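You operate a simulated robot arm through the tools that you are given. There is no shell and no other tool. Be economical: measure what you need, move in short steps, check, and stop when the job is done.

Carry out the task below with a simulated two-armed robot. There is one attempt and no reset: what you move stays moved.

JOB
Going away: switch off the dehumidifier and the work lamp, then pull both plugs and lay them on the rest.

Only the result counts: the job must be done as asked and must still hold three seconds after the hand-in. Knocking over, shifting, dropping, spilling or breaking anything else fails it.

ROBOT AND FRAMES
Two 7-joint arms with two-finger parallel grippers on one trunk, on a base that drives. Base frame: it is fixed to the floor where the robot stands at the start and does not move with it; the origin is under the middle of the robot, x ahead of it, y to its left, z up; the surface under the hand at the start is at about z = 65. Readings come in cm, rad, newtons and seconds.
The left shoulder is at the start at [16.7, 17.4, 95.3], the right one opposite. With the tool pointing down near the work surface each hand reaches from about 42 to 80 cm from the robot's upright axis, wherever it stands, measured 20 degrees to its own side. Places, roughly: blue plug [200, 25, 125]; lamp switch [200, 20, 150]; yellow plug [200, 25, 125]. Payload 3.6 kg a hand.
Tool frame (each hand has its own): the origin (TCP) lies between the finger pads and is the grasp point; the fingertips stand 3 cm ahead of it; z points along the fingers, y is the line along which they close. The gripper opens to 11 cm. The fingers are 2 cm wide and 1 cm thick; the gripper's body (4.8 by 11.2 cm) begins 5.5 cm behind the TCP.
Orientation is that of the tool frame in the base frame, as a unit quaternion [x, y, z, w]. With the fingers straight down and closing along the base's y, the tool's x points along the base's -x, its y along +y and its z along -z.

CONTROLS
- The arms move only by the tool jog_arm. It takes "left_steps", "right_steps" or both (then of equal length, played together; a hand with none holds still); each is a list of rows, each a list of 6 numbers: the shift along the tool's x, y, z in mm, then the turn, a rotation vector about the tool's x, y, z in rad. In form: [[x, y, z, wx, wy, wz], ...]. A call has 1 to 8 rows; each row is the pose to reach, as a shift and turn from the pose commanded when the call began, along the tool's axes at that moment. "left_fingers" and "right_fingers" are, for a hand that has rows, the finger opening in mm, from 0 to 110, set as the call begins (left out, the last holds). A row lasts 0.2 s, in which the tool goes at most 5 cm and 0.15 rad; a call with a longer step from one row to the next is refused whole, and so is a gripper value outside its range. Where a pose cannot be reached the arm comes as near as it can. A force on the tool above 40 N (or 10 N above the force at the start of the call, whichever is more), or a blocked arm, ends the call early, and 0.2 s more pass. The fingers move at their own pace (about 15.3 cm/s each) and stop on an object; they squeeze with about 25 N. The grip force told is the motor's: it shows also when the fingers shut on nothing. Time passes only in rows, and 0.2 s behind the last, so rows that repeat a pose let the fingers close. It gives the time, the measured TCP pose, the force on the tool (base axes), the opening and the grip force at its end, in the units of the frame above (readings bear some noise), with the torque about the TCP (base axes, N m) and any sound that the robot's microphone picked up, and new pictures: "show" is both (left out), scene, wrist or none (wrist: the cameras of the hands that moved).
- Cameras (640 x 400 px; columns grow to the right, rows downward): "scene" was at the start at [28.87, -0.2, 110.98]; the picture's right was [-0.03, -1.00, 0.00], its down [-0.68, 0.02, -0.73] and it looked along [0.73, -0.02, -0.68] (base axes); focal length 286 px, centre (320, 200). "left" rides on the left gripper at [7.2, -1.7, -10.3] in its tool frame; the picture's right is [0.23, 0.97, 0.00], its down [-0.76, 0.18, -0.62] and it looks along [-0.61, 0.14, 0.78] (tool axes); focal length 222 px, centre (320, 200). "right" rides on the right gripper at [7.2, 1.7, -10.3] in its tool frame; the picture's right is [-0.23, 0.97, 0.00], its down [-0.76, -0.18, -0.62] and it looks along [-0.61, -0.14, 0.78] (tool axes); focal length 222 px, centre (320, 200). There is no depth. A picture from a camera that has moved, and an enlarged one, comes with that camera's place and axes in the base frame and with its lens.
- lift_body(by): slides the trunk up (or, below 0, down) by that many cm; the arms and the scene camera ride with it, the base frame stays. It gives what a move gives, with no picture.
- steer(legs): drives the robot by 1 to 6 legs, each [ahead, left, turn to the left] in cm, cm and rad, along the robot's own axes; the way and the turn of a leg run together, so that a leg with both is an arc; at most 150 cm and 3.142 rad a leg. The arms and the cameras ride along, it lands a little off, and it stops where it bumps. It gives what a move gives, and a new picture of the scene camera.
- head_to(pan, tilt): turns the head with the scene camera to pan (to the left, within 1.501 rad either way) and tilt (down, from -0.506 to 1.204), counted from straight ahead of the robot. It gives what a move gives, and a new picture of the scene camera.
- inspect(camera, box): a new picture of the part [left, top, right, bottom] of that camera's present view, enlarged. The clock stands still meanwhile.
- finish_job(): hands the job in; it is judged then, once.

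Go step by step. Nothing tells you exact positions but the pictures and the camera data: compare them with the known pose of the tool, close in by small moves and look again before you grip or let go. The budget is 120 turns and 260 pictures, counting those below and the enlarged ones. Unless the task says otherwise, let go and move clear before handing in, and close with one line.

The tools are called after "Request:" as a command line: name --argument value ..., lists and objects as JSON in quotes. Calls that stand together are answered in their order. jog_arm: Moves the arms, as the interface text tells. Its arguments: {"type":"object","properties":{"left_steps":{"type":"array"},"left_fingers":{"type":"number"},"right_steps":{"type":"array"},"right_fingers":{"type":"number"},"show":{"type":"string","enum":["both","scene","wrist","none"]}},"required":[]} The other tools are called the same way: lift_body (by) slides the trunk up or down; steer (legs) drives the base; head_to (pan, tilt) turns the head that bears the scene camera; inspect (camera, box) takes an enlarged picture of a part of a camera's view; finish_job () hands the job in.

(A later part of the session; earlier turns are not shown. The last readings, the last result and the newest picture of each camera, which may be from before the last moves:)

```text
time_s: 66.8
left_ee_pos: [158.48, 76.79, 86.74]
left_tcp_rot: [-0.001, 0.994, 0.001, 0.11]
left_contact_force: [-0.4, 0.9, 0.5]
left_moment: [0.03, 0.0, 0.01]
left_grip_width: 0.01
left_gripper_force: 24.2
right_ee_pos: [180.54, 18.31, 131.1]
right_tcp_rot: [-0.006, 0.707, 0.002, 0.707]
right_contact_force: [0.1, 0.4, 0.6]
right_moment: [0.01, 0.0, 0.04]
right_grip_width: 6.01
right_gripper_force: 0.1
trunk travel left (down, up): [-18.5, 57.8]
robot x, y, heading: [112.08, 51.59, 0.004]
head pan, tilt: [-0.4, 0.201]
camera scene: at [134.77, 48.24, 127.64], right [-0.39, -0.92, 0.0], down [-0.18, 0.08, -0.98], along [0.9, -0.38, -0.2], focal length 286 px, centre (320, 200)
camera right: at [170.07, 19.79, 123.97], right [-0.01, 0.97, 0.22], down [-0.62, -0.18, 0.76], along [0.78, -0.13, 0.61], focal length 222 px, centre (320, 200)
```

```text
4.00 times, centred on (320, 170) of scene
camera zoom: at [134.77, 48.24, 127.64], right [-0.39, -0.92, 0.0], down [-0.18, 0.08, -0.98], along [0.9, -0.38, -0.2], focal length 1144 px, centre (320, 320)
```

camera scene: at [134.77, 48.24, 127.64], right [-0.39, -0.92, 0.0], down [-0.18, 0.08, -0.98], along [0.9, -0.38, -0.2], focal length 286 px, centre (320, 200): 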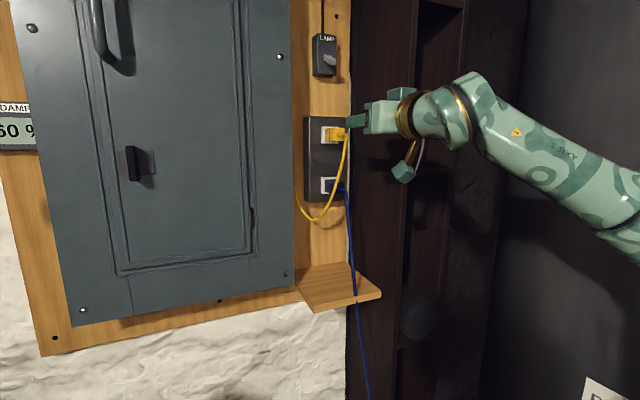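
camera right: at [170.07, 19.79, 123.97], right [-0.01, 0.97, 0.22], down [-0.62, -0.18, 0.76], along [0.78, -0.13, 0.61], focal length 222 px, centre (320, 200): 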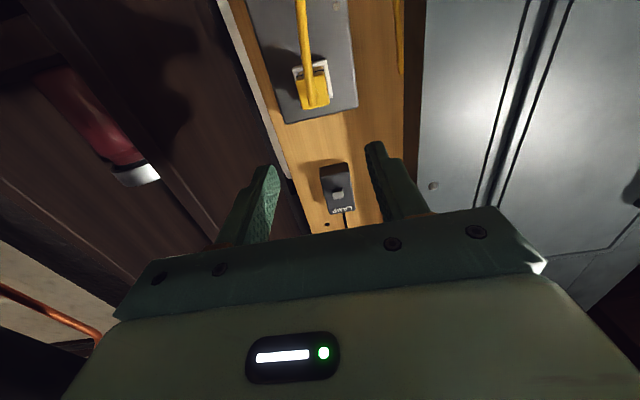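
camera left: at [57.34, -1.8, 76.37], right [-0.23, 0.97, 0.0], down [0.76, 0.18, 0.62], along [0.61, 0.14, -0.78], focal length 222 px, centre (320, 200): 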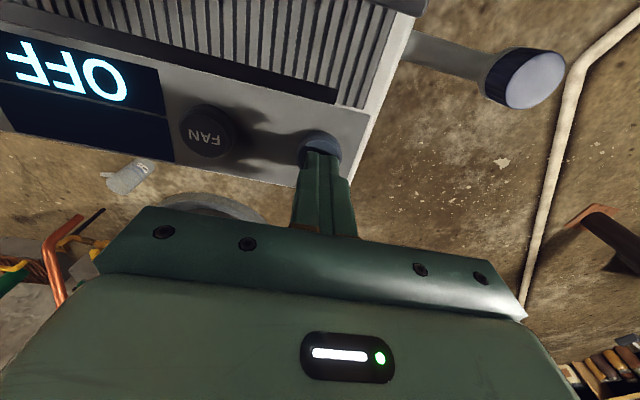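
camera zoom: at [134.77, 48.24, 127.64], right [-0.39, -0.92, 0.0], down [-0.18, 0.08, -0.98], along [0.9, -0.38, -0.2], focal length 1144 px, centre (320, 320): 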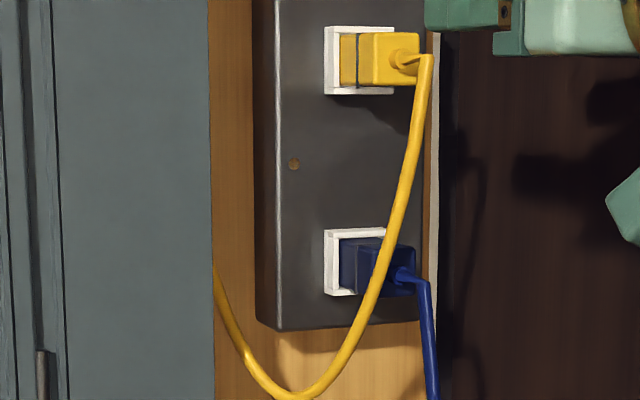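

The yellow plug's front block is centred near [195.5, 18.0, 129.4]; the blue one near [195.5, 17.6, 116.9]. I drive 8 cm closer and align the open fingers with the yellow plug.

Request:
steer --legs '[[8, 0, 0]]'

Request:
jog_arm --right_steps '[[8, -3, 0, 0, 0, 0], [17, -3, 0, 0, 0, 0], [17, -3, 0, 0, 0, 0]]'

Request:
inspect --camera "right" --box '[160, 0, 480, 200]'

```text
time_s: 67.9
left_ee_pos: [166.61, 76.83, 86.73]
left_tcp_rot: [-0.002, 0.994, 0.0, 0.109]
left_contact_force: [0.6, -0.5, -0.9]
left_moment: [-0.02, 0.05, 0.01]
left_grip_width: 0.01
left_gripper_force: 24.8
right_ee_pos: [188.8, 18.42, 131.14]
right_tcp_rot: [-0.006, 0.708, 0.002, 0.706]
right_contact_force: [1.3, 0.6, -0.8]
right_moment: [0.03, 0.0, 0.02]
right_grip_width: 6.01
right_gripper_force: 0.1
trunk travel left (down, up): [-18.5, 57.8]
robot x, y, heading: [120.29, 51.94, 0.002]
head pan, tilt: [-0.4, 0.201]
camera scene: at [142.94, 48.29, 127.61], right [-0.39, -0.92, 0.0], down [-0.19, 0.08, -0.98], along [0.9, -0.38, -0.2], focal length 286 px, centre (320, 200)
```

scene: 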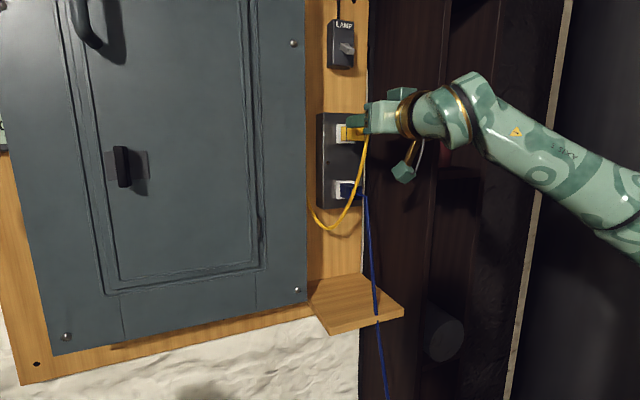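

```text
time_s: 68.7
left_ee_pos: [166.54, 76.95, 86.69]
left_tcp_rot: [-0.001, 0.994, -0.001, 0.111]
left_contact_force: [-0.3, 0.4, 0.5]
left_moment: [-0.04, 0.0, -0.03]
left_grip_width: 0.03
left_gripper_force: 25.7
right_ee_pos: [188.45, 18.14, 129.56]
right_tcp_rot: [-0.007, 0.707, 0.004, 0.707]
right_contact_force: [-0.7, -0.4, -0.4]
right_moment: [0.0, -0.01, -0.01]
right_grip_width: 6.0
right_gripper_force: 0.0
trunk travel left (down, up): [-18.5, 57.8]
robot x, y, heading: [120.36, 51.78, 0.006]
head pan, tilt: [-0.4, 0.201]
camera scene: at [142.8, 48.3, 127.64], right [-0.39, -0.92, 0.0], down [-0.18, 0.08, -0.98], along [0.9, -0.38, -0.2], focal length 286 px, centre (320, 200)
camera right: at [178.09, 19.62, 122.33], right [-0.01, 0.97, 0.22], down [-0.62, -0.18, 0.76], along [0.78, -0.13, 0.61], focal length 222 px, centre (320, 200)
```

scene: 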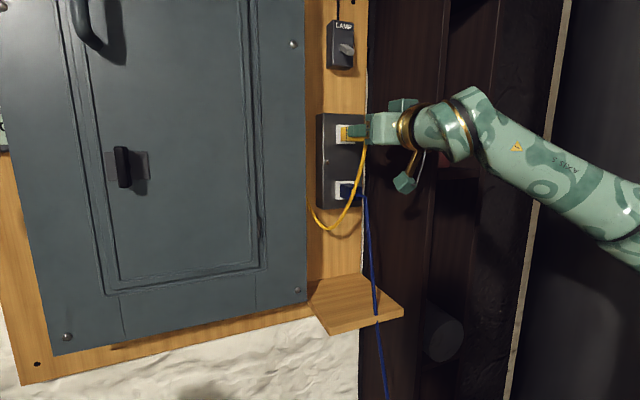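
right: 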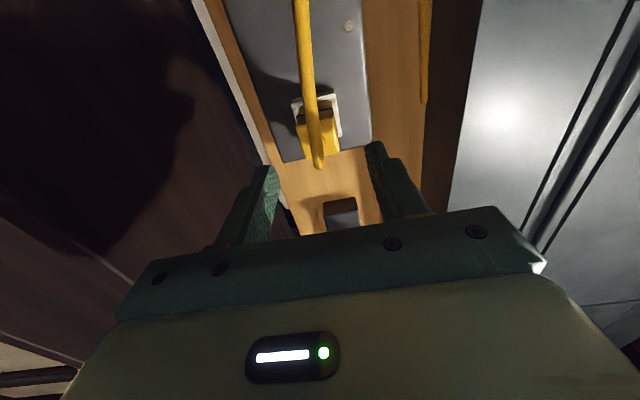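

```text
2.00 times, centred on (320, 100) of right
camera zoom: at [178.09, 19.62, 122.33], right [-0.01, 0.97, 0.22], down [-0.62, -0.18, 0.76], along [0.78, -0.13, 0.61], focal length 444 px, centre (320, 400)
```

zoom: 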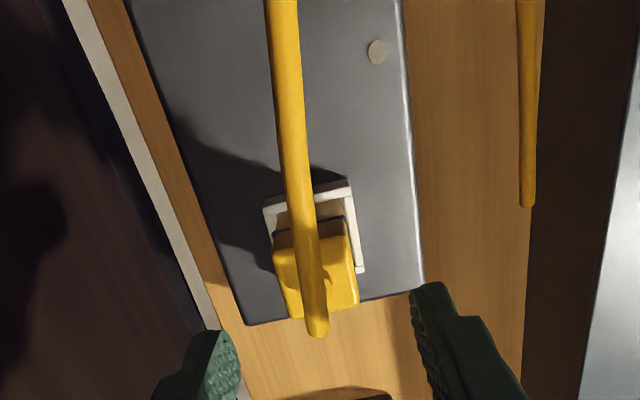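

Aligned in y and z. I advance 6.2 cm so the pads flank the plug block.

Request:
jog_arm --right_steps '[[0, -1, 20, 0, 0, 0], [0, -1, 40, 0, 0, 0], [0, -1, 55, 0, 0, 0], [0, -1, 62, 0, 0, 0], [0, -1, 62, 0, 0, 0]]'

Request:
inspect --camera "scene" --box '[310, 90, 410, 220]'

```text
time_s: 69.9
left_ee_pos: [166.56, 76.83, 86.77]
left_tcp_rot: [-0.002, 0.994, 0.0, 0.111]
left_contact_force: [-0.2, -0.4, -0.2]
left_moment: [-0.03, 0.0, 0.01]
left_grip_width: 0.0
left_gripper_force: 24.9
right_ee_pos: [194.71, 18.06, 129.49]
right_tcp_rot: [-0.008, 0.707, 0.004, 0.707]
right_contact_force: [0.3, 0.1, 0.0]
right_moment: [-0.03, 0.0, 0.0]
right_grip_width: 5.99
right_gripper_force: 0.2
trunk travel left (down, up): [-18.5, 57.8]
robot x, y, heading: [120.13, 52.42, 0.007]
head pan, tilt: [-0.4, 0.201]
camera scene: at [142.8, 48.29, 127.64], right [-0.39, -0.92, 0.0], down [-0.18, 0.08, -0.98], along [0.9, -0.38, -0.2], focal length 286 px, centre (320, 200)
camera right: at [184.37, 19.66, 122.29], right [-0.01, 0.97, 0.22], down [-0.62, -0.18, 0.76], along [0.78, -0.13, 0.61], focal length 222 px, centre (320, 200)
```

scene: 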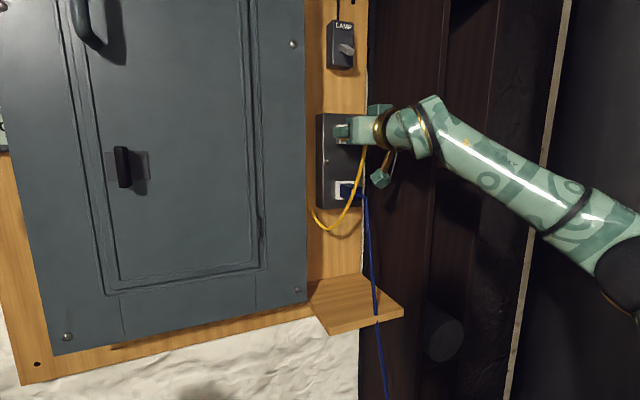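
right: 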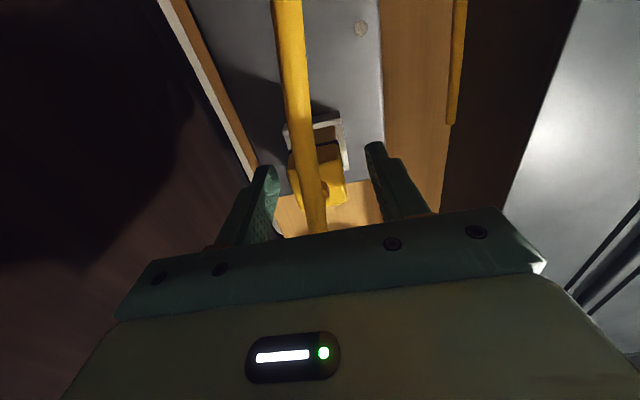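

```text
3.08 times, centred on (360, 155) of scene
camera zoom: at [142.8, 48.29, 127.64], right [-0.39, -0.92, 0.0], down [-0.18, 0.08, -0.98], along [0.9, -0.38, -0.2], focal length 880 px, centre (197, 338)
```

zoom: 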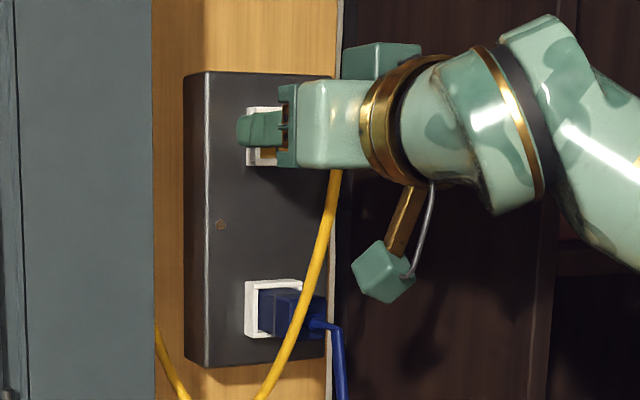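

Fingers flank the yellow plug. I close on it.

Request:
jog_arm --right_steps '[[0, 0, 0, 0, 0, 0], [0, 0, 0, 0, 0, 0], [0, 0, 0, 0, 0, 0]]' --right_fingers 0 --show "wrist"

```text
time_s: 70.7
left_ee_pos: [166.48, 76.82, 86.79]
left_tcp_rot: [-0.001, 0.994, 0.0, 0.111]
left_contact_force: [1.3, 1.5, -0.3]
left_moment: [0.0, -0.01, 0.01]
left_grip_width: 0.0
left_gripper_force: 25.0
right_ee_pos: [194.78, 18.16, 129.47]
right_tcp_rot: [-0.007, 0.707, 0.003, 0.707]
right_contact_force: [-0.1, -0.1, 0.4]
right_moment: [-0.02, 0.03, -0.01]
right_grip_width: 2.94
right_gripper_force: 24.7
trunk travel left (down, up): [-18.5, 57.8]
robot x, y, heading: [120.11, 51.73, 0.005]
head pan, tilt: [-0.4, 0.201]
heard: snap
camera right: at [184.36, 19.65, 122.29], right [-0.01, 0.97, 0.22], down [-0.62, -0.18, 0.76], along [0.78, -0.13, 0.61], focal length 222 px, centre (320, 200)
```

right: 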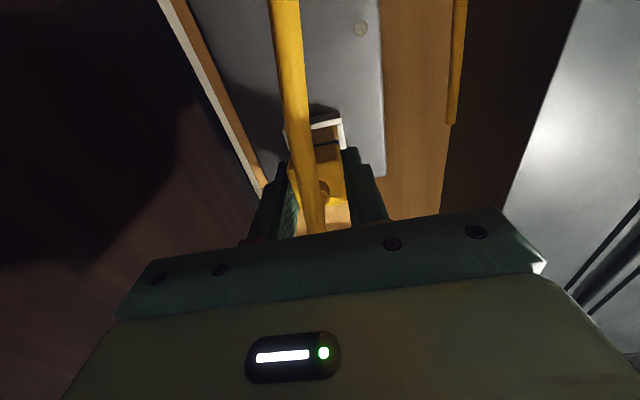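

Held at 2.9 cm with a snap sound (a latch, I presume). I pull straight out.

Request:
jog_arm --right_steps '[[0, 0, -8, 0, 0, 0], [0, 0, -16, 0, 0, 0], [0, 0, -26, 0, 0, 0], [0, 0, -38, 0, 0, 0], [0, 0, -50, 0, 0, 0], [0, 0, -50, 0, 0, 0]]'

Request:
inspect --camera "scene" --box '[300, 90, 420, 220]'

```text
time_s: 72.1
left_ee_pos: [166.58, 76.89, 86.85]
left_tcp_rot: [-0.001, 0.994, 0.0, 0.111]
left_contact_force: [0.6, -0.6, 0.0]
left_moment: [0.01, 0.0, 0.0]
left_grip_width: 0.0
left_gripper_force: 24.7
right_ee_pos: [189.73, 18.11, 129.47]
right_tcp_rot: [-0.006, 0.707, 0.002, 0.707]
right_contact_force: [0.2, -0.7, 0.8]
right_moment: [0.0, 0.01, -0.03]
right_grip_width: 2.94
right_gripper_force: 24.9
trunk travel left (down, up): [-18.5, 57.8]
robot x, y, heading: [120.29, 51.85, 0.004]
head pan, tilt: [-0.4, 0.201]
camera scene: at [142.82, 48.3, 127.64], right [-0.39, -0.92, 0.0], down [-0.18, 0.08, -0.98], along [0.9, -0.38, -0.2], focal length 286 px, centre (320, 200)
camera right: at [179.42, 19.58, 122.26], right [-0.01, 0.97, 0.22], down [-0.62, -0.18, 0.76], along [0.78, -0.13, 0.61], focal length 222 px, centre (320, 200)
```

scene: 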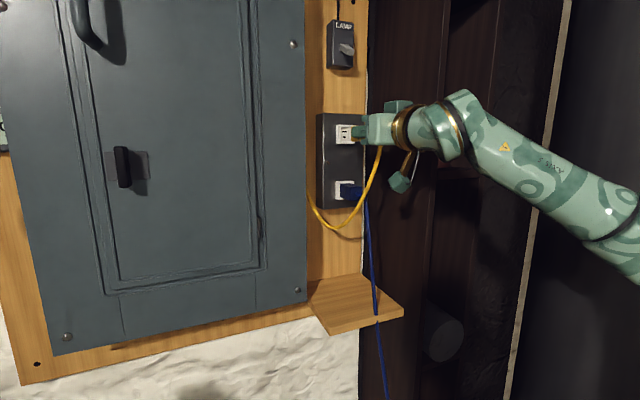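
right: 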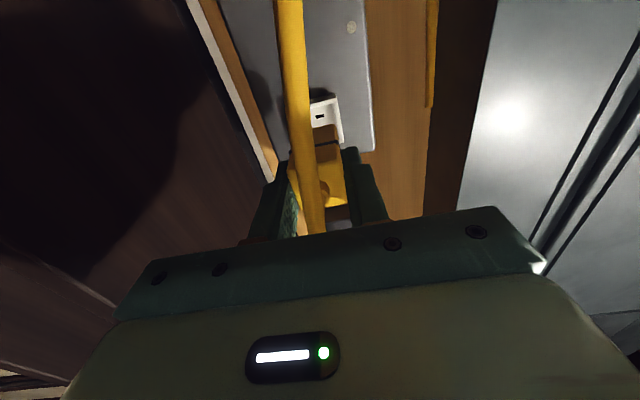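

```text
3.08 times, centred on (360, 155) of scene
camera zoom: at [142.82, 48.3, 127.64], right [-0.39, -0.92, 0.0], down [-0.18, 0.08, -0.98], along [0.9, -0.38, -0.2], focal length 880 px, centre (197, 338)
```

zoom: 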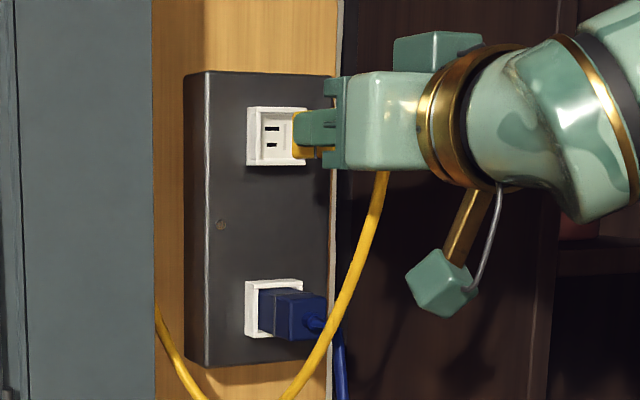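

The yellow plug is out. The ledge top is at about z 95, x 183–200, y 12.5–28.5; I'll lay the yellow plug on its left part. First I back up 11 cm and lower the trunk.

Request:
steer --legs '[[-10, 0, 0]]'

Request:
lift_body --by -17

Request:
head_to --pan -0.4 --tilt 0.3

```text
time_s: 73.2
left_ee_pos: [156.6, 76.95, 86.8]
left_tcp_rot: [-0.002, 0.994, 0.001, 0.112]
left_contact_force: [0.0, 0.5, 0.9]
left_moment: [0.0, -0.05, 0.03]
left_grip_width: 0.02
left_gripper_force: 25.2
right_ee_pos: [179.8, 18.16, 129.66]
right_tcp_rot: [-0.007, 0.707, 0.003, 0.708]
right_contact_force: [-0.7, 0.2, -0.6]
right_moment: [0.01, 0.04, 0.0]
right_grip_width: 2.95
right_gripper_force: 25.1
trunk travel left (down, up): [-18.5, 57.8]
robot x, y, heading: [110.37, 51.95, 0.008]
head pan, tilt: [-0.4, 0.201]
camera scene: at [132.81, 48.28, 127.67], right [-0.39, -0.92, 0.0], down [-0.18, 0.08, -0.98], along [0.9, -0.38, -0.2], focal length 286 px, centre (320, 200)
```

scene: 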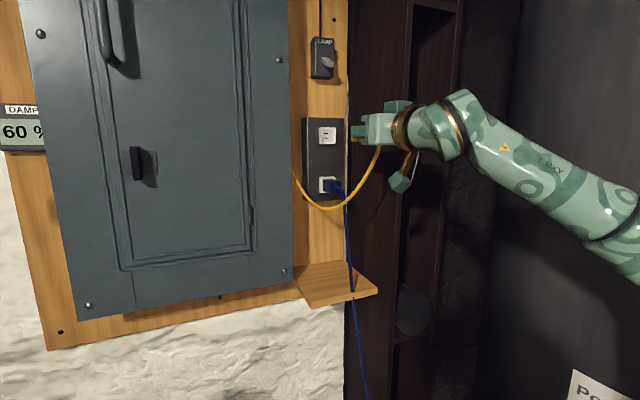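

```text
time_s: 75.2
left_ee_pos: [157.19, 76.81, 68.11]
left_tcp_rot: [-0.003, 0.996, 0.0, 0.084]
left_contact_force: [0.8, 0.5, -1.0]
left_moment: [0.0, -0.02, 0.01]
left_grip_width: 0.0
left_gripper_force: 25.0
right_ee_pos: [179.79, 18.02, 112.54]
right_tcp_rot: [-0.007, 0.706, 0.003, 0.708]
right_contact_force: [0.3, -0.3, -1.0]
right_moment: [0.03, 0.02, 0.03]
right_grip_width: 2.96
right_gripper_force: 25.1
trunk travel left (down, up): [-1.5, 74.8]
robot x, y, heading: [110.65, 51.51, 0.003]
head pan, tilt: [-0.4, 0.201]
```

```text
time_s: 75.8
left_ee_pos: [157.26, 76.83, 68.09]
left_tcp_rot: [-0.003, 0.997, 0.0, 0.082]
left_contact_force: [-0.1, 0.0, 0.0]
left_moment: [-0.03, 0.0, -0.01]
left_grip_width: 0.0
left_gripper_force: 24.9
right_ee_pos: [180.0, 18.18, 112.31]
right_tcp_rot: [-0.007, 0.707, 0.004, 0.707]
right_contact_force: [0.5, 0.4, -1.5]
right_moment: [0.0, 0.02, 0.02]
right_grip_width: 2.94
right_gripper_force: 25.3
trunk travel left (down, up): [-1.5, 74.8]
robot x, y, heading: [110.69, 51.84, 0.003]
head pan, tilt: [-0.4, 0.3]
camera scene: at [143.41, 48.32, 108.48], right [-0.39, -0.92, 0.0], down [-0.27, 0.11, -0.96], along [0.88, -0.37, -0.3], focal length 286 px, centre (320, 200)
```

scene: 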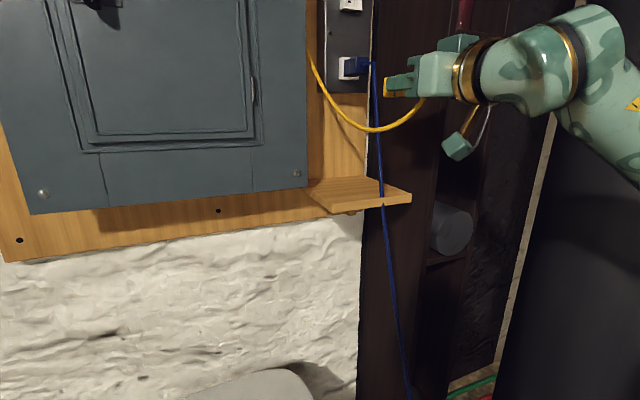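

Refined ledge: top z≈93, front edge x≈186, y 11–27. I bring the plug over its left half at z≈99.

Request:
jog_arm --right_steps '[[0, 26, 40, 0, 0, 0], [10, 53, 80, 0, 0, 0], [40, 53, 102, 0, 0, 0], [80, 53, 102, 0, 0, 0], [115, 53, 102, 0, 0, 0], [130, 53, 102, 0, 0, 0], [130, 53, 102, 0, 0, 0]]'

Request:
inspect --camera "scene" --box '[280, 110, 460, 230]'

```text
time_s: 77.4
left_ee_pos: [157.31, 76.8, 68.09]
left_tcp_rot: [-0.002, 0.997, 0.001, 0.083]
left_contact_force: [0.4, 0.4, 0.9]
left_moment: [-0.02, 0.01, -0.03]
left_grip_width: 0.0
left_gripper_force: 25.6
right_ee_pos: [190.06, 23.44, 105.42]
right_tcp_rot: [-0.007, 0.707, 0.003, 0.707]
right_contact_force: [-0.1, 0.8, -1.1]
right_moment: [0.0, 0.04, 0.01]
right_grip_width: 2.93
right_gripper_force: 24.8
right hand out of reach, approached as far as the arm can: row 4, 5, 6, 7
trunk travel left (down, up): [-1.5, 74.8]
robot x, y, heading: [110.5, 51.49, 0.002]
head pan, tilt: [-0.4, 0.3]
camera scene: at [143.41, 48.32, 108.47], right [-0.39, -0.92, 0.0], down [-0.27, 0.11, -0.96], along [0.88, -0.37, -0.3], focal length 286 px, centre (320, 200)
camera right: at [179.74, 25.02, 98.31], right [-0.01, 0.97, 0.22], down [-0.62, -0.18, 0.76], along [0.78, -0.13, 0.61], focal length 222 px, centre (320, 200)
```

scene: 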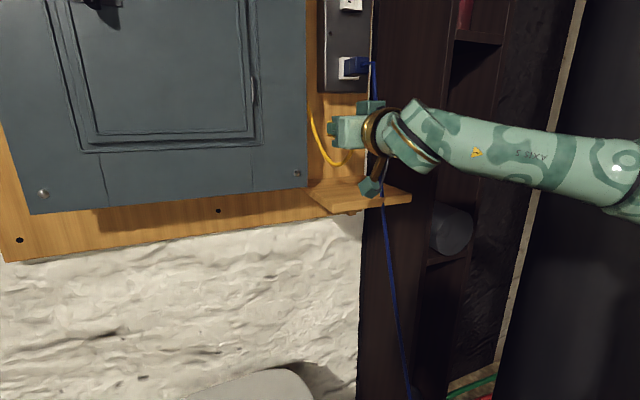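
right: 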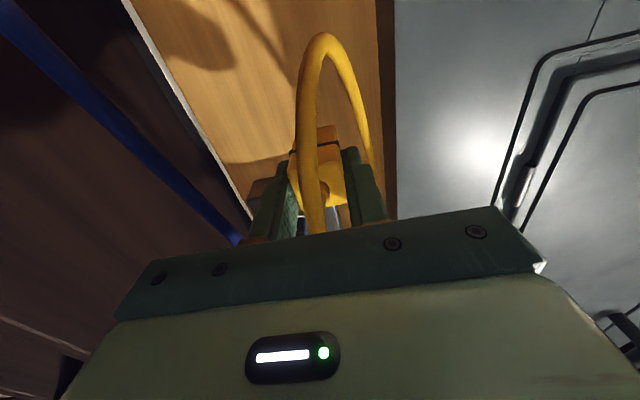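

```text
3.33 times, centred on (370, 170) of scene
camera zoom: at [143.41, 48.32, 108.47], right [-0.39, -0.92, 0.0], down [-0.27, 0.11, -0.96], along [0.88, -0.37, -0.3], focal length 953 px, centre (153, 300)
```

zoom: 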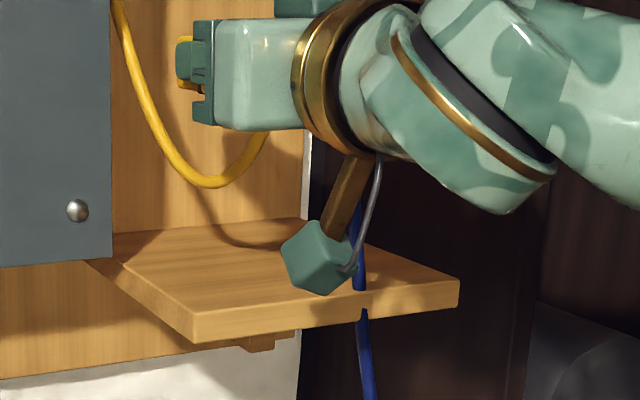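

The level pose runs out of reach that low, so I pitch the hand down 0.35 rad and come down to about z 98.

Request:
jog_arm --right_steps '[[0, 0, 0, 0, 0.14, 0], [10, 0, 0, 0, 0.28, 0], [30, 0, 0, 0, 0.35, 0], [55, 0, 0, 0, 0.35, 0], [72, 0, 0, 0, 0.35, 0], [72, 0, 0, 0, 0.35, 0]]'

Request:
inspect --camera "scene" --box '[280, 110, 460, 230]'

```text
time_s: 78.8
left_ee_pos: [157.24, 76.88, 68.09]
left_tcp_rot: [-0.003, 0.997, 0.0, 0.083]
left_contact_force: [-0.5, -0.2, 0.4]
left_moment: [-0.01, -0.02, 0.01]
left_grip_width: 0.0
left_gripper_force: 24.6
right_ee_pos: [190.2, 23.41, 98.24]
right_tcp_rot: [-0.007, 0.82, 0.001, 0.573]
right_contact_force: [1.2, -0.1, -0.6]
right_moment: [0.0, 0.01, 0.0]
right_grip_width: 2.96
right_gripper_force: 25.3
trunk travel left (down, up): [-1.5, 74.8]
robot x, y, heading: [110.59, 52.04, 0.004]
head pan, tilt: [-0.4, 0.3]
camera scene: at [143.42, 48.32, 108.47], right [-0.39, -0.92, 0.0], down [-0.27, 0.11, -0.95], along [0.88, -0.37, -0.3], focal length 286 px, centre (320, 200)
camera right: at [178.0, 24.9, 94.96], right [0.06, 0.98, 0.21], down [-0.32, -0.18, 0.93], along [0.94, -0.13, 0.3], focal length 222 px, centre (320, 200)
```

scene: 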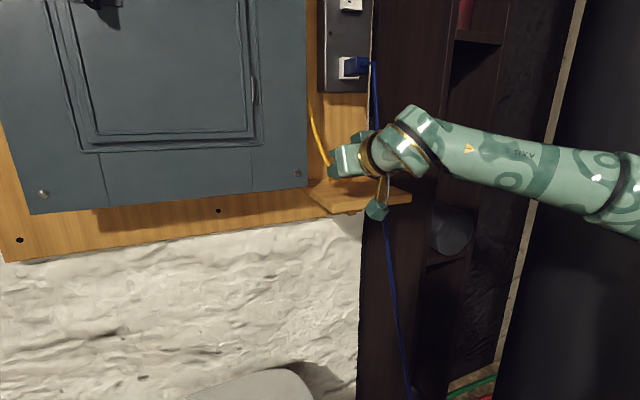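
right: 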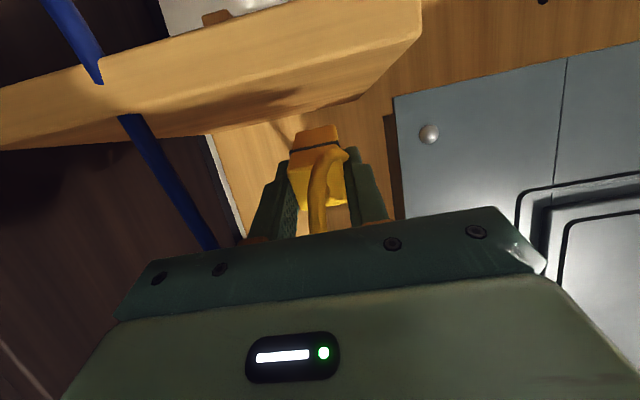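

```text
3.33 times, centred on (370, 170) of scene
camera zoom: at [143.42, 48.32, 108.47], right [-0.39, -0.92, 0.0], down [-0.27, 0.11, -0.95], along [0.88, -0.37, -0.3], focal length 953 px, centre (153, 300)
```

zoom: 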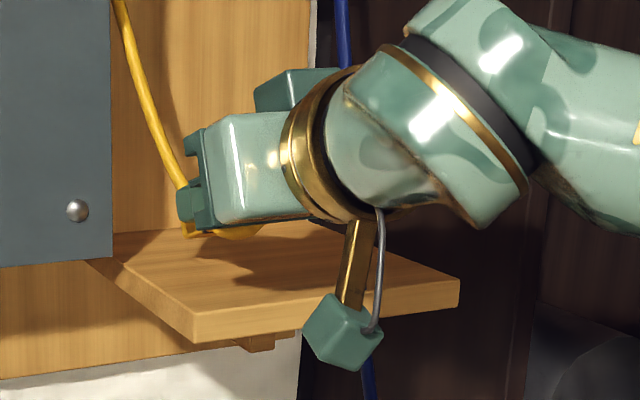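

The plug's nose is just above the ledge. I lower gently until contact.

Request:
jog_arm --right_steps '[[4, 0, 1.5, 0, 0, 0], [7.5, 0, 2.7, 0, 0, 0], [11, 0, 4, 0, 0, 0], [14, 0, 5, 0, 0, 0]]' --show "none"

Request:
inspect --camera "scene" --box '[290, 120, 420, 220]'

```text
time_s: 79.8
left_ee_pos: [157.29, 76.79, 68.16]
left_tcp_rot: [-0.002, 0.997, 0.0, 0.083]
left_contact_force: [0.0, 1.3, -0.3]
left_moment: [0.01, 0.01, 0.0]
left_grip_width: 0.0
left_gripper_force: 25.5
right_ee_pos: [190.24, 23.4, 96.71]
right_tcp_rot: [-0.007, 0.82, 0.002, 0.573]
right_contact_force: [0.2, -0.1, 0.1]
right_moment: [-0.03, 0.04, -0.02]
right_grip_width: 2.93
right_gripper_force: 25.3
trunk travel left (down, up): [-1.5, 74.8]
robot x, y, heading: [110.67, 52.02, -0.0]
head pan, tilt: [-0.4, 0.3]
```

```text
4.00 times, centred on (355, 170) of scene
camera zoom: at [143.42, 48.32, 108.47], right [-0.39, -0.92, 0.0], down [-0.27, 0.11, -0.95], along [0.88, -0.37, -0.3], focal length 1144 px, centre (180, 320)
```

zoom: 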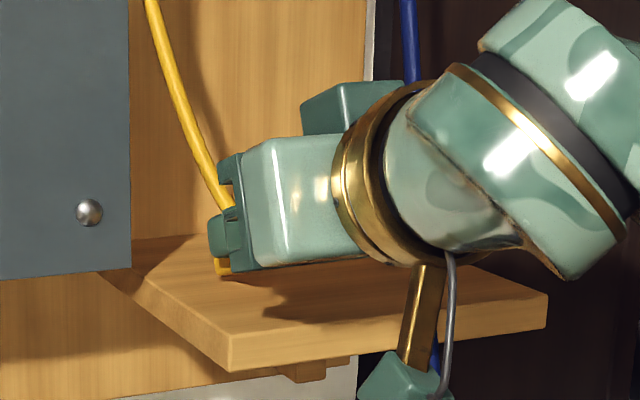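

Request:
jog_arm --right_steps '[[3, 0, 1, 0, 0, 0], [5.5, 0, 2, 0, 0, 0], [8, 0, 3, 0, 0, 0], [10.5, 0, 3.8, 0, 0, 0]]' --show "wrist"

Request:
inspect --camera "scene" --box '[290, 120, 420, 220]'

```text
time_s: 80.8
left_ee_pos: [157.11, 76.81, 68.32]
left_tcp_rot: [-0.002, 0.996, -0.001, 0.084]
left_contact_force: [-1.1, 0.0, 0.2]
left_moment: [0.0, -0.02, 0.01]
left_grip_width: 0.0
left_gripper_force: 25.2
right_ee_pos: [189.97, 23.32, 96.18]
right_tcp_rot: [-0.007, 0.817, 0.0, 0.577]
right_contact_force: [3.6, -2.6, 18.8]
right_moment: [-0.01, -0.92, -0.12]
right_grip_width: 2.98
right_gripper_force: 25.2
trunk travel left (down, up): [-1.5, 74.8]
robot x, y, heading: [110.19, 52.04, 0.004]
head pan, tilt: [-0.4, 0.3]
camera right: at [177.83, 24.89, 92.8], right [0.06, 0.98, 0.21], down [-0.33, -0.18, 0.93], along [0.94, -0.13, 0.31], focal length 222 px, centre (320, 200)
```

right: 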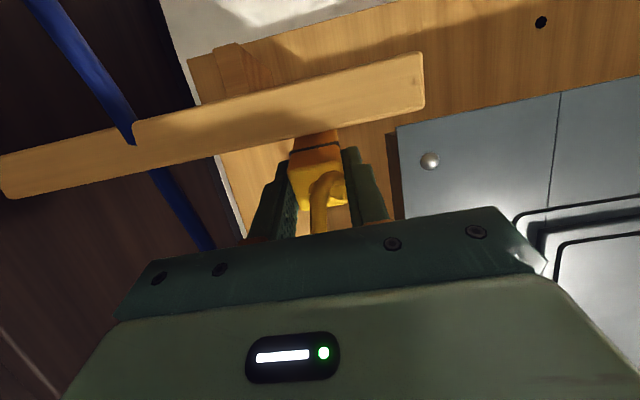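

```text
4.00 times, centred on (355, 170) of scene
camera zoom: at [143.2, 48.34, 108.58], right [-0.39, -0.92, 0.0], down [-0.27, 0.11, -0.96], along [0.88, -0.37, -0.29], focal length 1144 px, centre (180, 320)
```

zoom: 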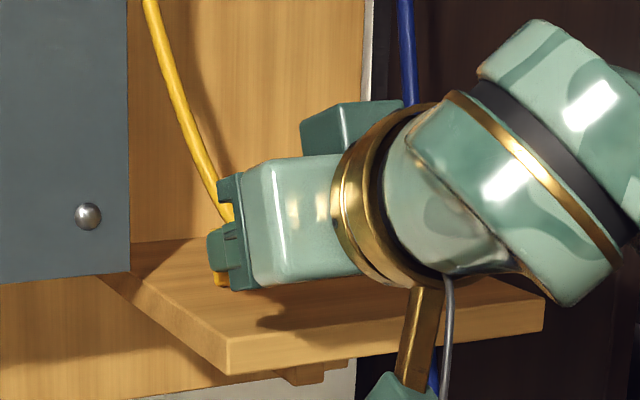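

The nose rests on the ledge (19 N up, 5 cm ahead of the TCP). I ease off 4 mm and open the fingers.

Request:
jog_arm --right_steps '[[-4, 0, -1.5, 0, 0, 0], [-4, 0, -1.5, 0, 0, 0]]' --show "none"

Request:
jog_arm --right_steps '[[0, 0, 0, 0, 0, 0], [0, 0, 0, 0, 0, 0], [0, 0, 0, 0, 0, 0]]' --right_fingers 60

Request:
inspect --camera "scene" --box '[290, 120, 420, 220]'

```text
time_s: 81.4
left_ee_pos: [157.18, 76.81, 68.23]
left_tcp_rot: [-0.003, 0.997, 0.0, 0.083]
left_contact_force: [0.3, 0.1, -0.8]
left_moment: [-0.01, -0.03, 0.01]
left_grip_width: 0.01
left_gripper_force: 24.7
right_ee_pos: [189.99, 23.41, 96.22]
right_tcp_rot: [-0.007, 0.819, 0.002, 0.574]
right_contact_force: [-4.3, -3.1, 11.8]
right_moment: [-0.01, -0.34, -0.12]
right_grip_width: 2.96
right_gripper_force: 24.4
trunk travel left (down, up): [-1.5, 74.8]
robot x, y, heading: [110.26, 51.77, -0.001]
head pan, tilt: [-0.4, 0.3]
```

```text
time_s: 82.2
left_ee_pos: [157.25, 76.87, 68.07]
left_tcp_rot: [-0.002, 0.997, 0.0, 0.083]
left_contact_force: [-0.1, 0.7, 0.0]
left_moment: [0.02, -0.01, -0.01]
left_grip_width: 0.0
left_gripper_force: 24.6
right_ee_pos: [190.19, 23.41, 96.05]
right_tcp_rot: [-0.008, 0.819, 0.002, 0.573]
right_contact_force: [0.0, 0.2, -0.7]
right_moment: [-0.01, 0.0, 0.0]
right_grip_width: 6.0
right_gripper_force: 0.0
trunk travel left (down, up): [-1.5, 74.8]
robot x, y, heading: [110.82, 52.14, 0.003]
head pan, tilt: [-0.4, 0.3]
camera scene: at [143.41, 48.33, 108.47], right [-0.39, -0.92, 0.0], down [-0.27, 0.11, -0.96], along [0.88, -0.37, -0.3], focal length 286 px, centre (320, 200)
camera right: at [177.98, 24.91, 92.81], right [0.06, 0.98, 0.21], down [-0.32, -0.18, 0.93], along [0.94, -0.13, 0.3], focal length 222 px, centre (320, 200)
```

scene: 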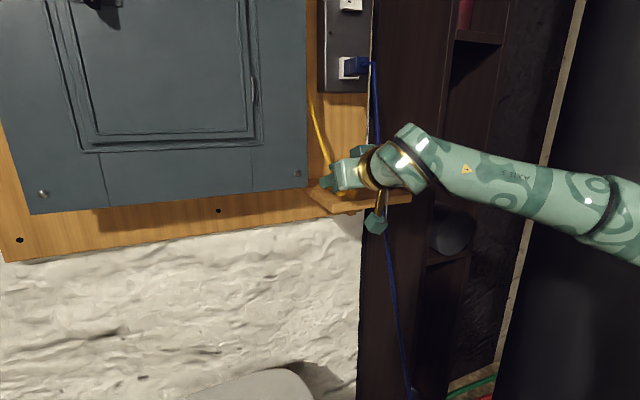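
right: 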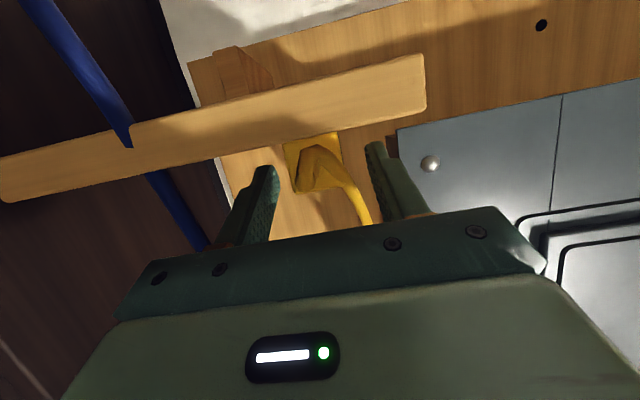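

```text
4.00 times, centred on (355, 170) of scene
camera zoom: at [143.41, 48.33, 108.47], right [-0.39, -0.92, 0.0], down [-0.27, 0.11, -0.96], along [0.88, -0.37, -0.3], focal length 1144 px, centre (180, 320)
```

zoom: 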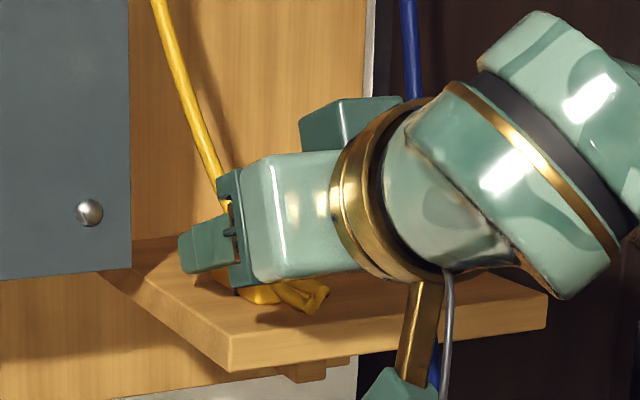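

The plug lies on the ledge, its cord running up between the fingers. I withdraw level, slowly, watching the cord.

Request:
jog_arm --right_steps '[[7, 0, -19, 0, 0, 0], [14, 0, -38, 0, 0, 0], [14, 0, -38, 0, 0, 0]]'

Request:
inspect --camera "scene" --box '[290, 120, 420, 220]'

```text
time_s: 83.0
left_ee_pos: [157.19, 76.9, 68.14]
left_tcp_rot: [-0.002, 0.997, 0.0, 0.083]
left_contact_force: [-0.5, 1.3, 0.4]
left_moment: [-0.02, 0.0, -0.01]
left_grip_width: 0.01
left_gripper_force: 25.1
right_ee_pos: [186.17, 23.52, 95.95]
right_tcp_rot: [-0.007, 0.82, 0.001, 0.573]
right_contact_force: [0.5, 0.2, 0.8]
right_moment: [0.0, -0.01, -0.03]
right_grip_width: 6.02
right_gripper_force: 0.1
trunk travel left (down, up): [-1.5, 74.8]
robot x, y, heading: [110.39, 51.67, 0.003]
head pan, tilt: [-0.4, 0.3]
camera scene: at [143.42, 48.32, 108.47], right [-0.39, -0.92, 0.0], down [-0.27, 0.11, -0.95], along [0.88, -0.37, -0.3], focal length 286 px, centre (320, 200)
camera right: at [173.92, 24.85, 92.8], right [0.06, 0.98, 0.21], down [-0.32, -0.18, 0.93], along [0.94, -0.13, 0.3], focal length 222 px, centre (320, 200)
```

scene: 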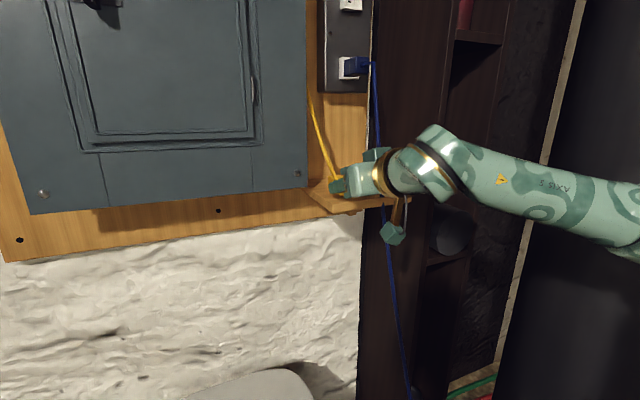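
right: 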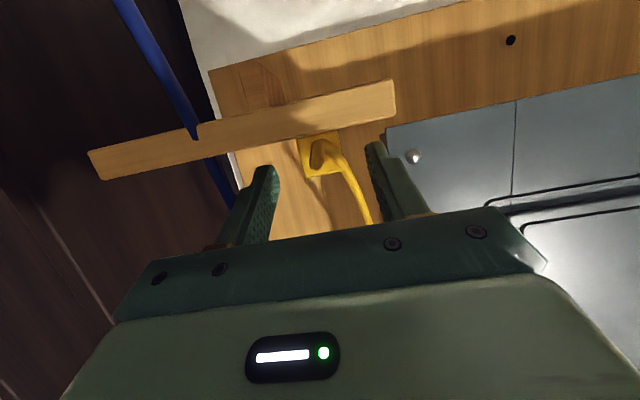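

```text
4.00 times, centred on (355, 170) of scene
camera zoom: at [143.42, 48.32, 108.47], right [-0.39, -0.92, 0.0], down [-0.27, 0.11, -0.95], along [0.88, -0.37, -0.3], focal length 1144 px, centre (180, 320)
```

zoom: 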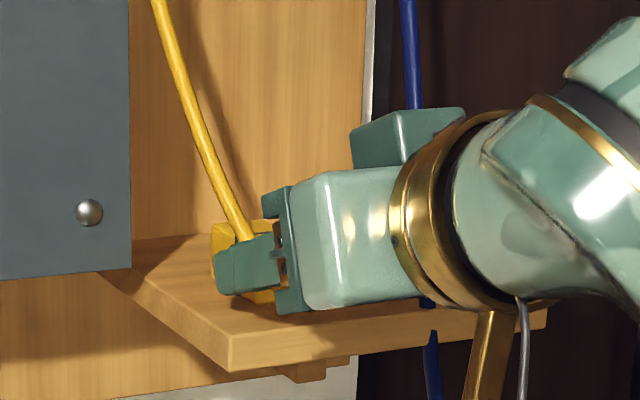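

The plug stays put and the cord slides free. I withdraw fully, via the base.

Request:
steer --legs '[[-9, 0, 0]]'

Request:
inspect --camera "scene" --box '[270, 120, 420, 240]'

```text
time_s: 84.1
left_ee_pos: [148.08, 76.75, 68.16]
left_tcp_rot: [-0.002, 0.997, 0.001, 0.082]
left_contact_force: [0.0, -0.4, 0.8]
left_moment: [-0.01, -0.01, -0.02]
left_grip_width: 0.01
left_gripper_force: 25.1
right_ee_pos: [177.08, 23.32, 96.0]
right_tcp_rot: [-0.007, 0.819, 0.001, 0.574]
right_contact_force: [0.3, 0.1, 0.1]
right_moment: [-0.03, 0.0, -0.05]
right_grip_width: 5.99
right_gripper_force: 0.1
trunk travel left (down, up): [-1.5, 74.8]
robot x, y, heading: [101.36, 51.81, 0.006]
head pan, tilt: [-0.4, 0.3]
camera scene: at [134.3, 48.28, 108.49], right [-0.39, -0.92, 0.0], down [-0.27, 0.11, -0.96], along [0.88, -0.37, -0.3], focal length 286 px, centre (320, 200)
```

scene: 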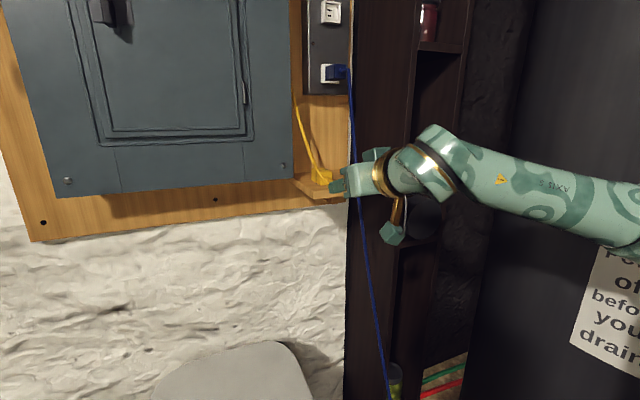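

```text
3.33 times, centred on (345, 180) of scene
camera zoom: at [134.3, 48.28, 108.49], right [-0.39, -0.92, 0.0], down [-0.27, 0.11, -0.96], along [0.88, -0.37, -0.3], focal length 953 px, centre (237, 267)
```

zoom: 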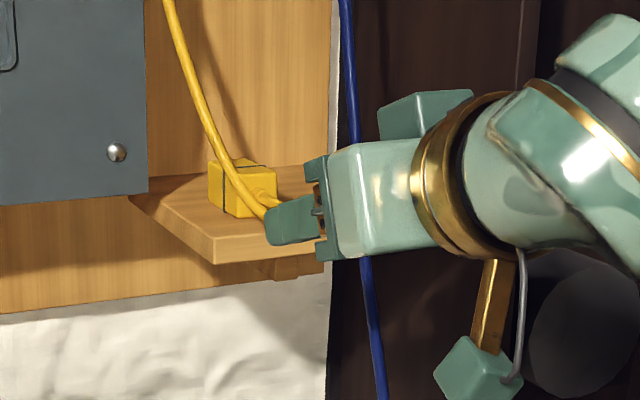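

The yellow plug rests well on the ledge. Now to the blue plug: I raise the hand to z≈117, level it and shift to y≈17.6.

Request:
jog_arm --right_steps '[[-38, 0, -14, 0, 0, 0], [-76, -10, -28, 0, -0.07, 0], [-114, -25, -42, 0, -0.16, 0], [-152, -40, -56, 0, -0.25, 0], [-180, -52, -66, 0, -0.32, 0], [-197, -58, -72, 0, -0.35, 0], [-197, -58, -72, 0, -0.35, 0]]'

Request:
inspect --camera "right" --box '[200, 0, 440, 150]'

Request:
inspect --camera "scene" --box '[280, 50, 400, 200]'

```text
time_s: 85.7
left_ee_pos: [148.16, 76.72, 68.0]
left_tcp_rot: [-0.003, 0.997, -0.001, 0.084]
left_contact_force: [-1.4, -0.4, 0.7]
left_moment: [0.0, 0.0, -0.01]
left_grip_width: 0.0
left_gripper_force: 25.0
right_ee_pos: [177.2, 17.46, 117.11]
right_tcp_rot: [-0.007, 0.707, 0.003, 0.707]
right_contact_force: [0.8, 1.2, -1.2]
right_moment: [-0.01, -0.03, 0.0]
right_grip_width: 6.02
right_gripper_force: 0.1
trunk travel left (down, up): [-1.5, 74.8]
robot x, y, heading: [101.22, 51.82, 0.002]
head pan, tilt: [-0.4, 0.3]
camera scene: at [134.35, 48.28, 108.47], right [-0.39, -0.92, 0.0], down [-0.27, 0.11, -0.95], along [0.88, -0.37, -0.3], focal length 286 px, centre (320, 200)
camera right: at [166.82, 18.99, 109.82], right [-0.01, 0.97, 0.22], down [-0.62, -0.18, 0.76], along [0.78, -0.13, 0.61], focal length 222 px, centre (320, 200)
```

scene: 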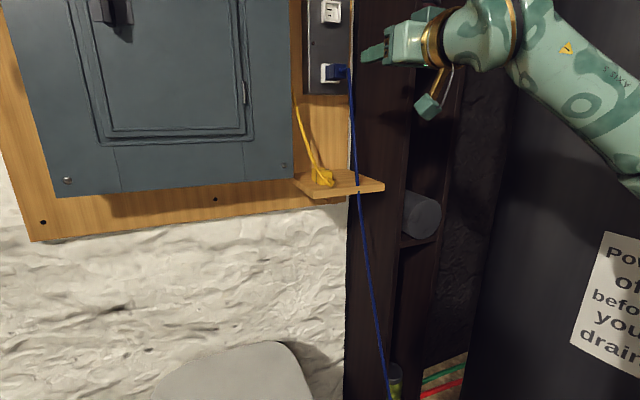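
right: 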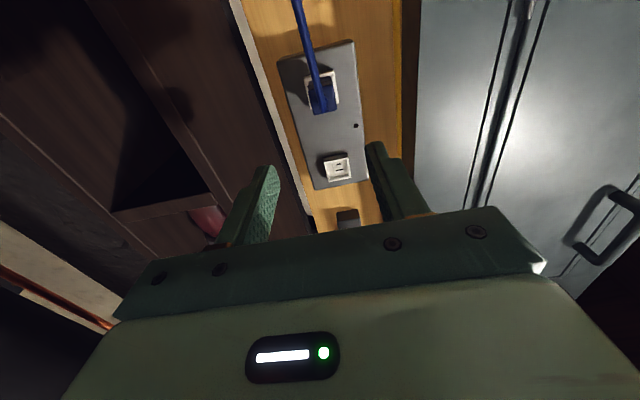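

```text
2.67 times, centred on (320, 75) of right
camera zoom: at [166.82, 18.99, 109.82], right [-0.01, 0.97, 0.22], down [-0.62, -0.18, 0.76], along [0.78, -0.13, 0.61], focal length 592 px, centre (320, 533)
```

zoom: 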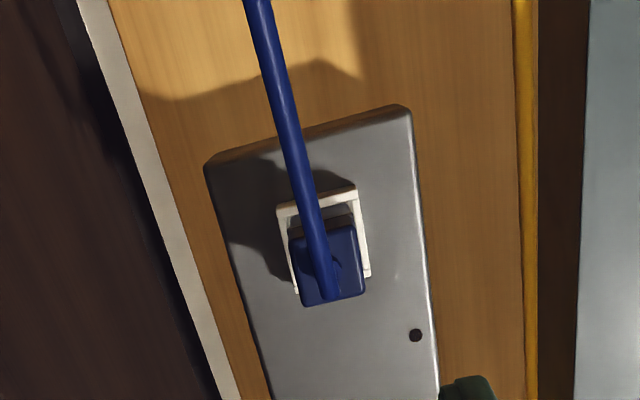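

```text
2.67 times, centred on (340, 125) of scene
camera zoom: at [134.35, 48.28, 108.47], right [-0.39, -0.92, 0.0], down [-0.27, 0.11, -0.95], along [0.88, -0.37, -0.3], focal length 762 px, centre (267, 400)
```

zoom: 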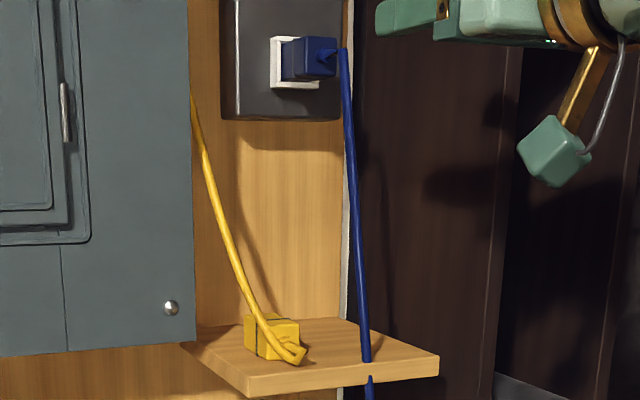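

Blue plug block is at about [195.5, 18.0, 117.1]. I drive 12 cm ahead, then reach in.

Request:
steer --legs '[[12, 0, 0]]'

Request:
jog_arm --right_steps '[[0, 3, 0, 0, 0, 0], [0, 4, 0, 0, 0, 0]]'

Request:
inspect --camera "right" --box '[160, 0, 480, 200]'

```text
time_s: 87.0
left_ee_pos: [160.07, 77.0, 68.03]
left_tcp_rot: [-0.003, 0.997, 0.0, 0.083]
left_contact_force: [-0.4, -0.1, 0.1]
left_moment: [0.0, -0.02, 0.01]
left_grip_width: 0.0
left_gripper_force: 25.3
right_ee_pos: [189.34, 17.76, 116.86]
right_tcp_rot: [-0.008, 0.708, 0.004, 0.706]
right_contact_force: [0.2, 0.6, 0.6]
right_moment: [0.0, -0.01, -0.02]
right_grip_width: 6.0
right_gripper_force: 0.0
trunk travel left (down, up): [-1.5, 74.8]
robot x, y, heading: [113.12, 51.95, 0.003]
head pan, tilt: [-0.4, 0.3]
camera scene: at [146.32, 48.41, 108.43], right [-0.38, -0.92, 0.0], down [-0.27, 0.11, -0.95], along [0.88, -0.37, -0.3], focal length 286 px, centre (320, 200)
```

scene: 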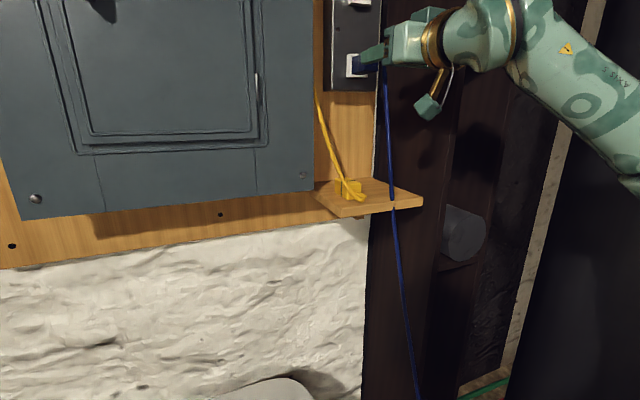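

```text
time_s: 87.6
left_ee_pos: [160.1, 76.99, 68.23]
left_tcp_rot: [-0.002, 0.997, 0.0, 0.082]
left_contact_force: [-0.4, 0.2, 0.0]
left_moment: [0.01, 0.01, -0.02]
left_grip_width: 0.0
left_gripper_force: 24.6
right_ee_pos: [189.09, 18.12, 116.95]
right_tcp_rot: [-0.007, 0.707, 0.004, 0.707]
right_contact_force: [-0.5, -0.1, -0.3]
right_moment: [0.02, 0.01, -0.02]
right_grip_width: 6.01
right_gripper_force: 0.1
trunk travel left (down, up): [-1.5, 74.8]
robot x, y, heading: [113.12, 51.87, 0.007]
head pan, tilt: [-0.4, 0.3]
camera scene: at [146.22, 48.41, 108.47], right [-0.38, -0.92, 0.0], down [-0.27, 0.11, -0.96], along [0.88, -0.37, -0.3], focal length 286 px, centre (320, 200)
camera right: at [178.72, 19.55, 109.78], right [-0.02, 0.97, 0.22], down [-0.62, -0.18, 0.76], along [0.78, -0.13, 0.61], focal length 222 px, centre (320, 200)
```

scene: 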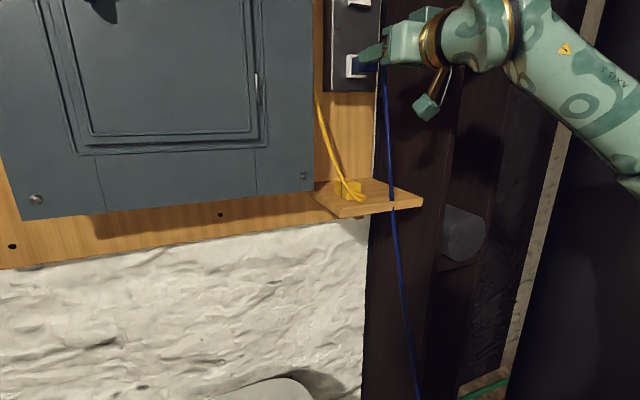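
right: 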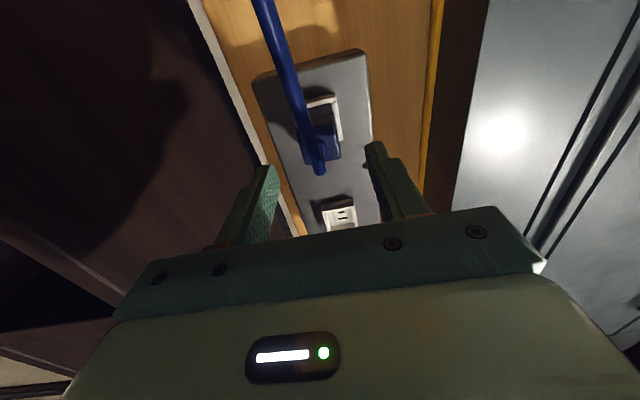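

```text
2.00 times, centred on (320, 100) of right
camera zoom: at [178.72, 19.55, 109.78], right [-0.02, 0.97, 0.22], down [-0.62, -0.18, 0.76], along [0.78, -0.13, 0.61], focal length 444 px, centre (320, 400)
```

zoom: 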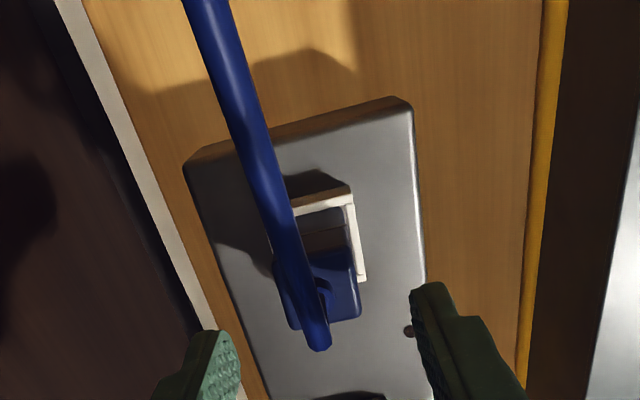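

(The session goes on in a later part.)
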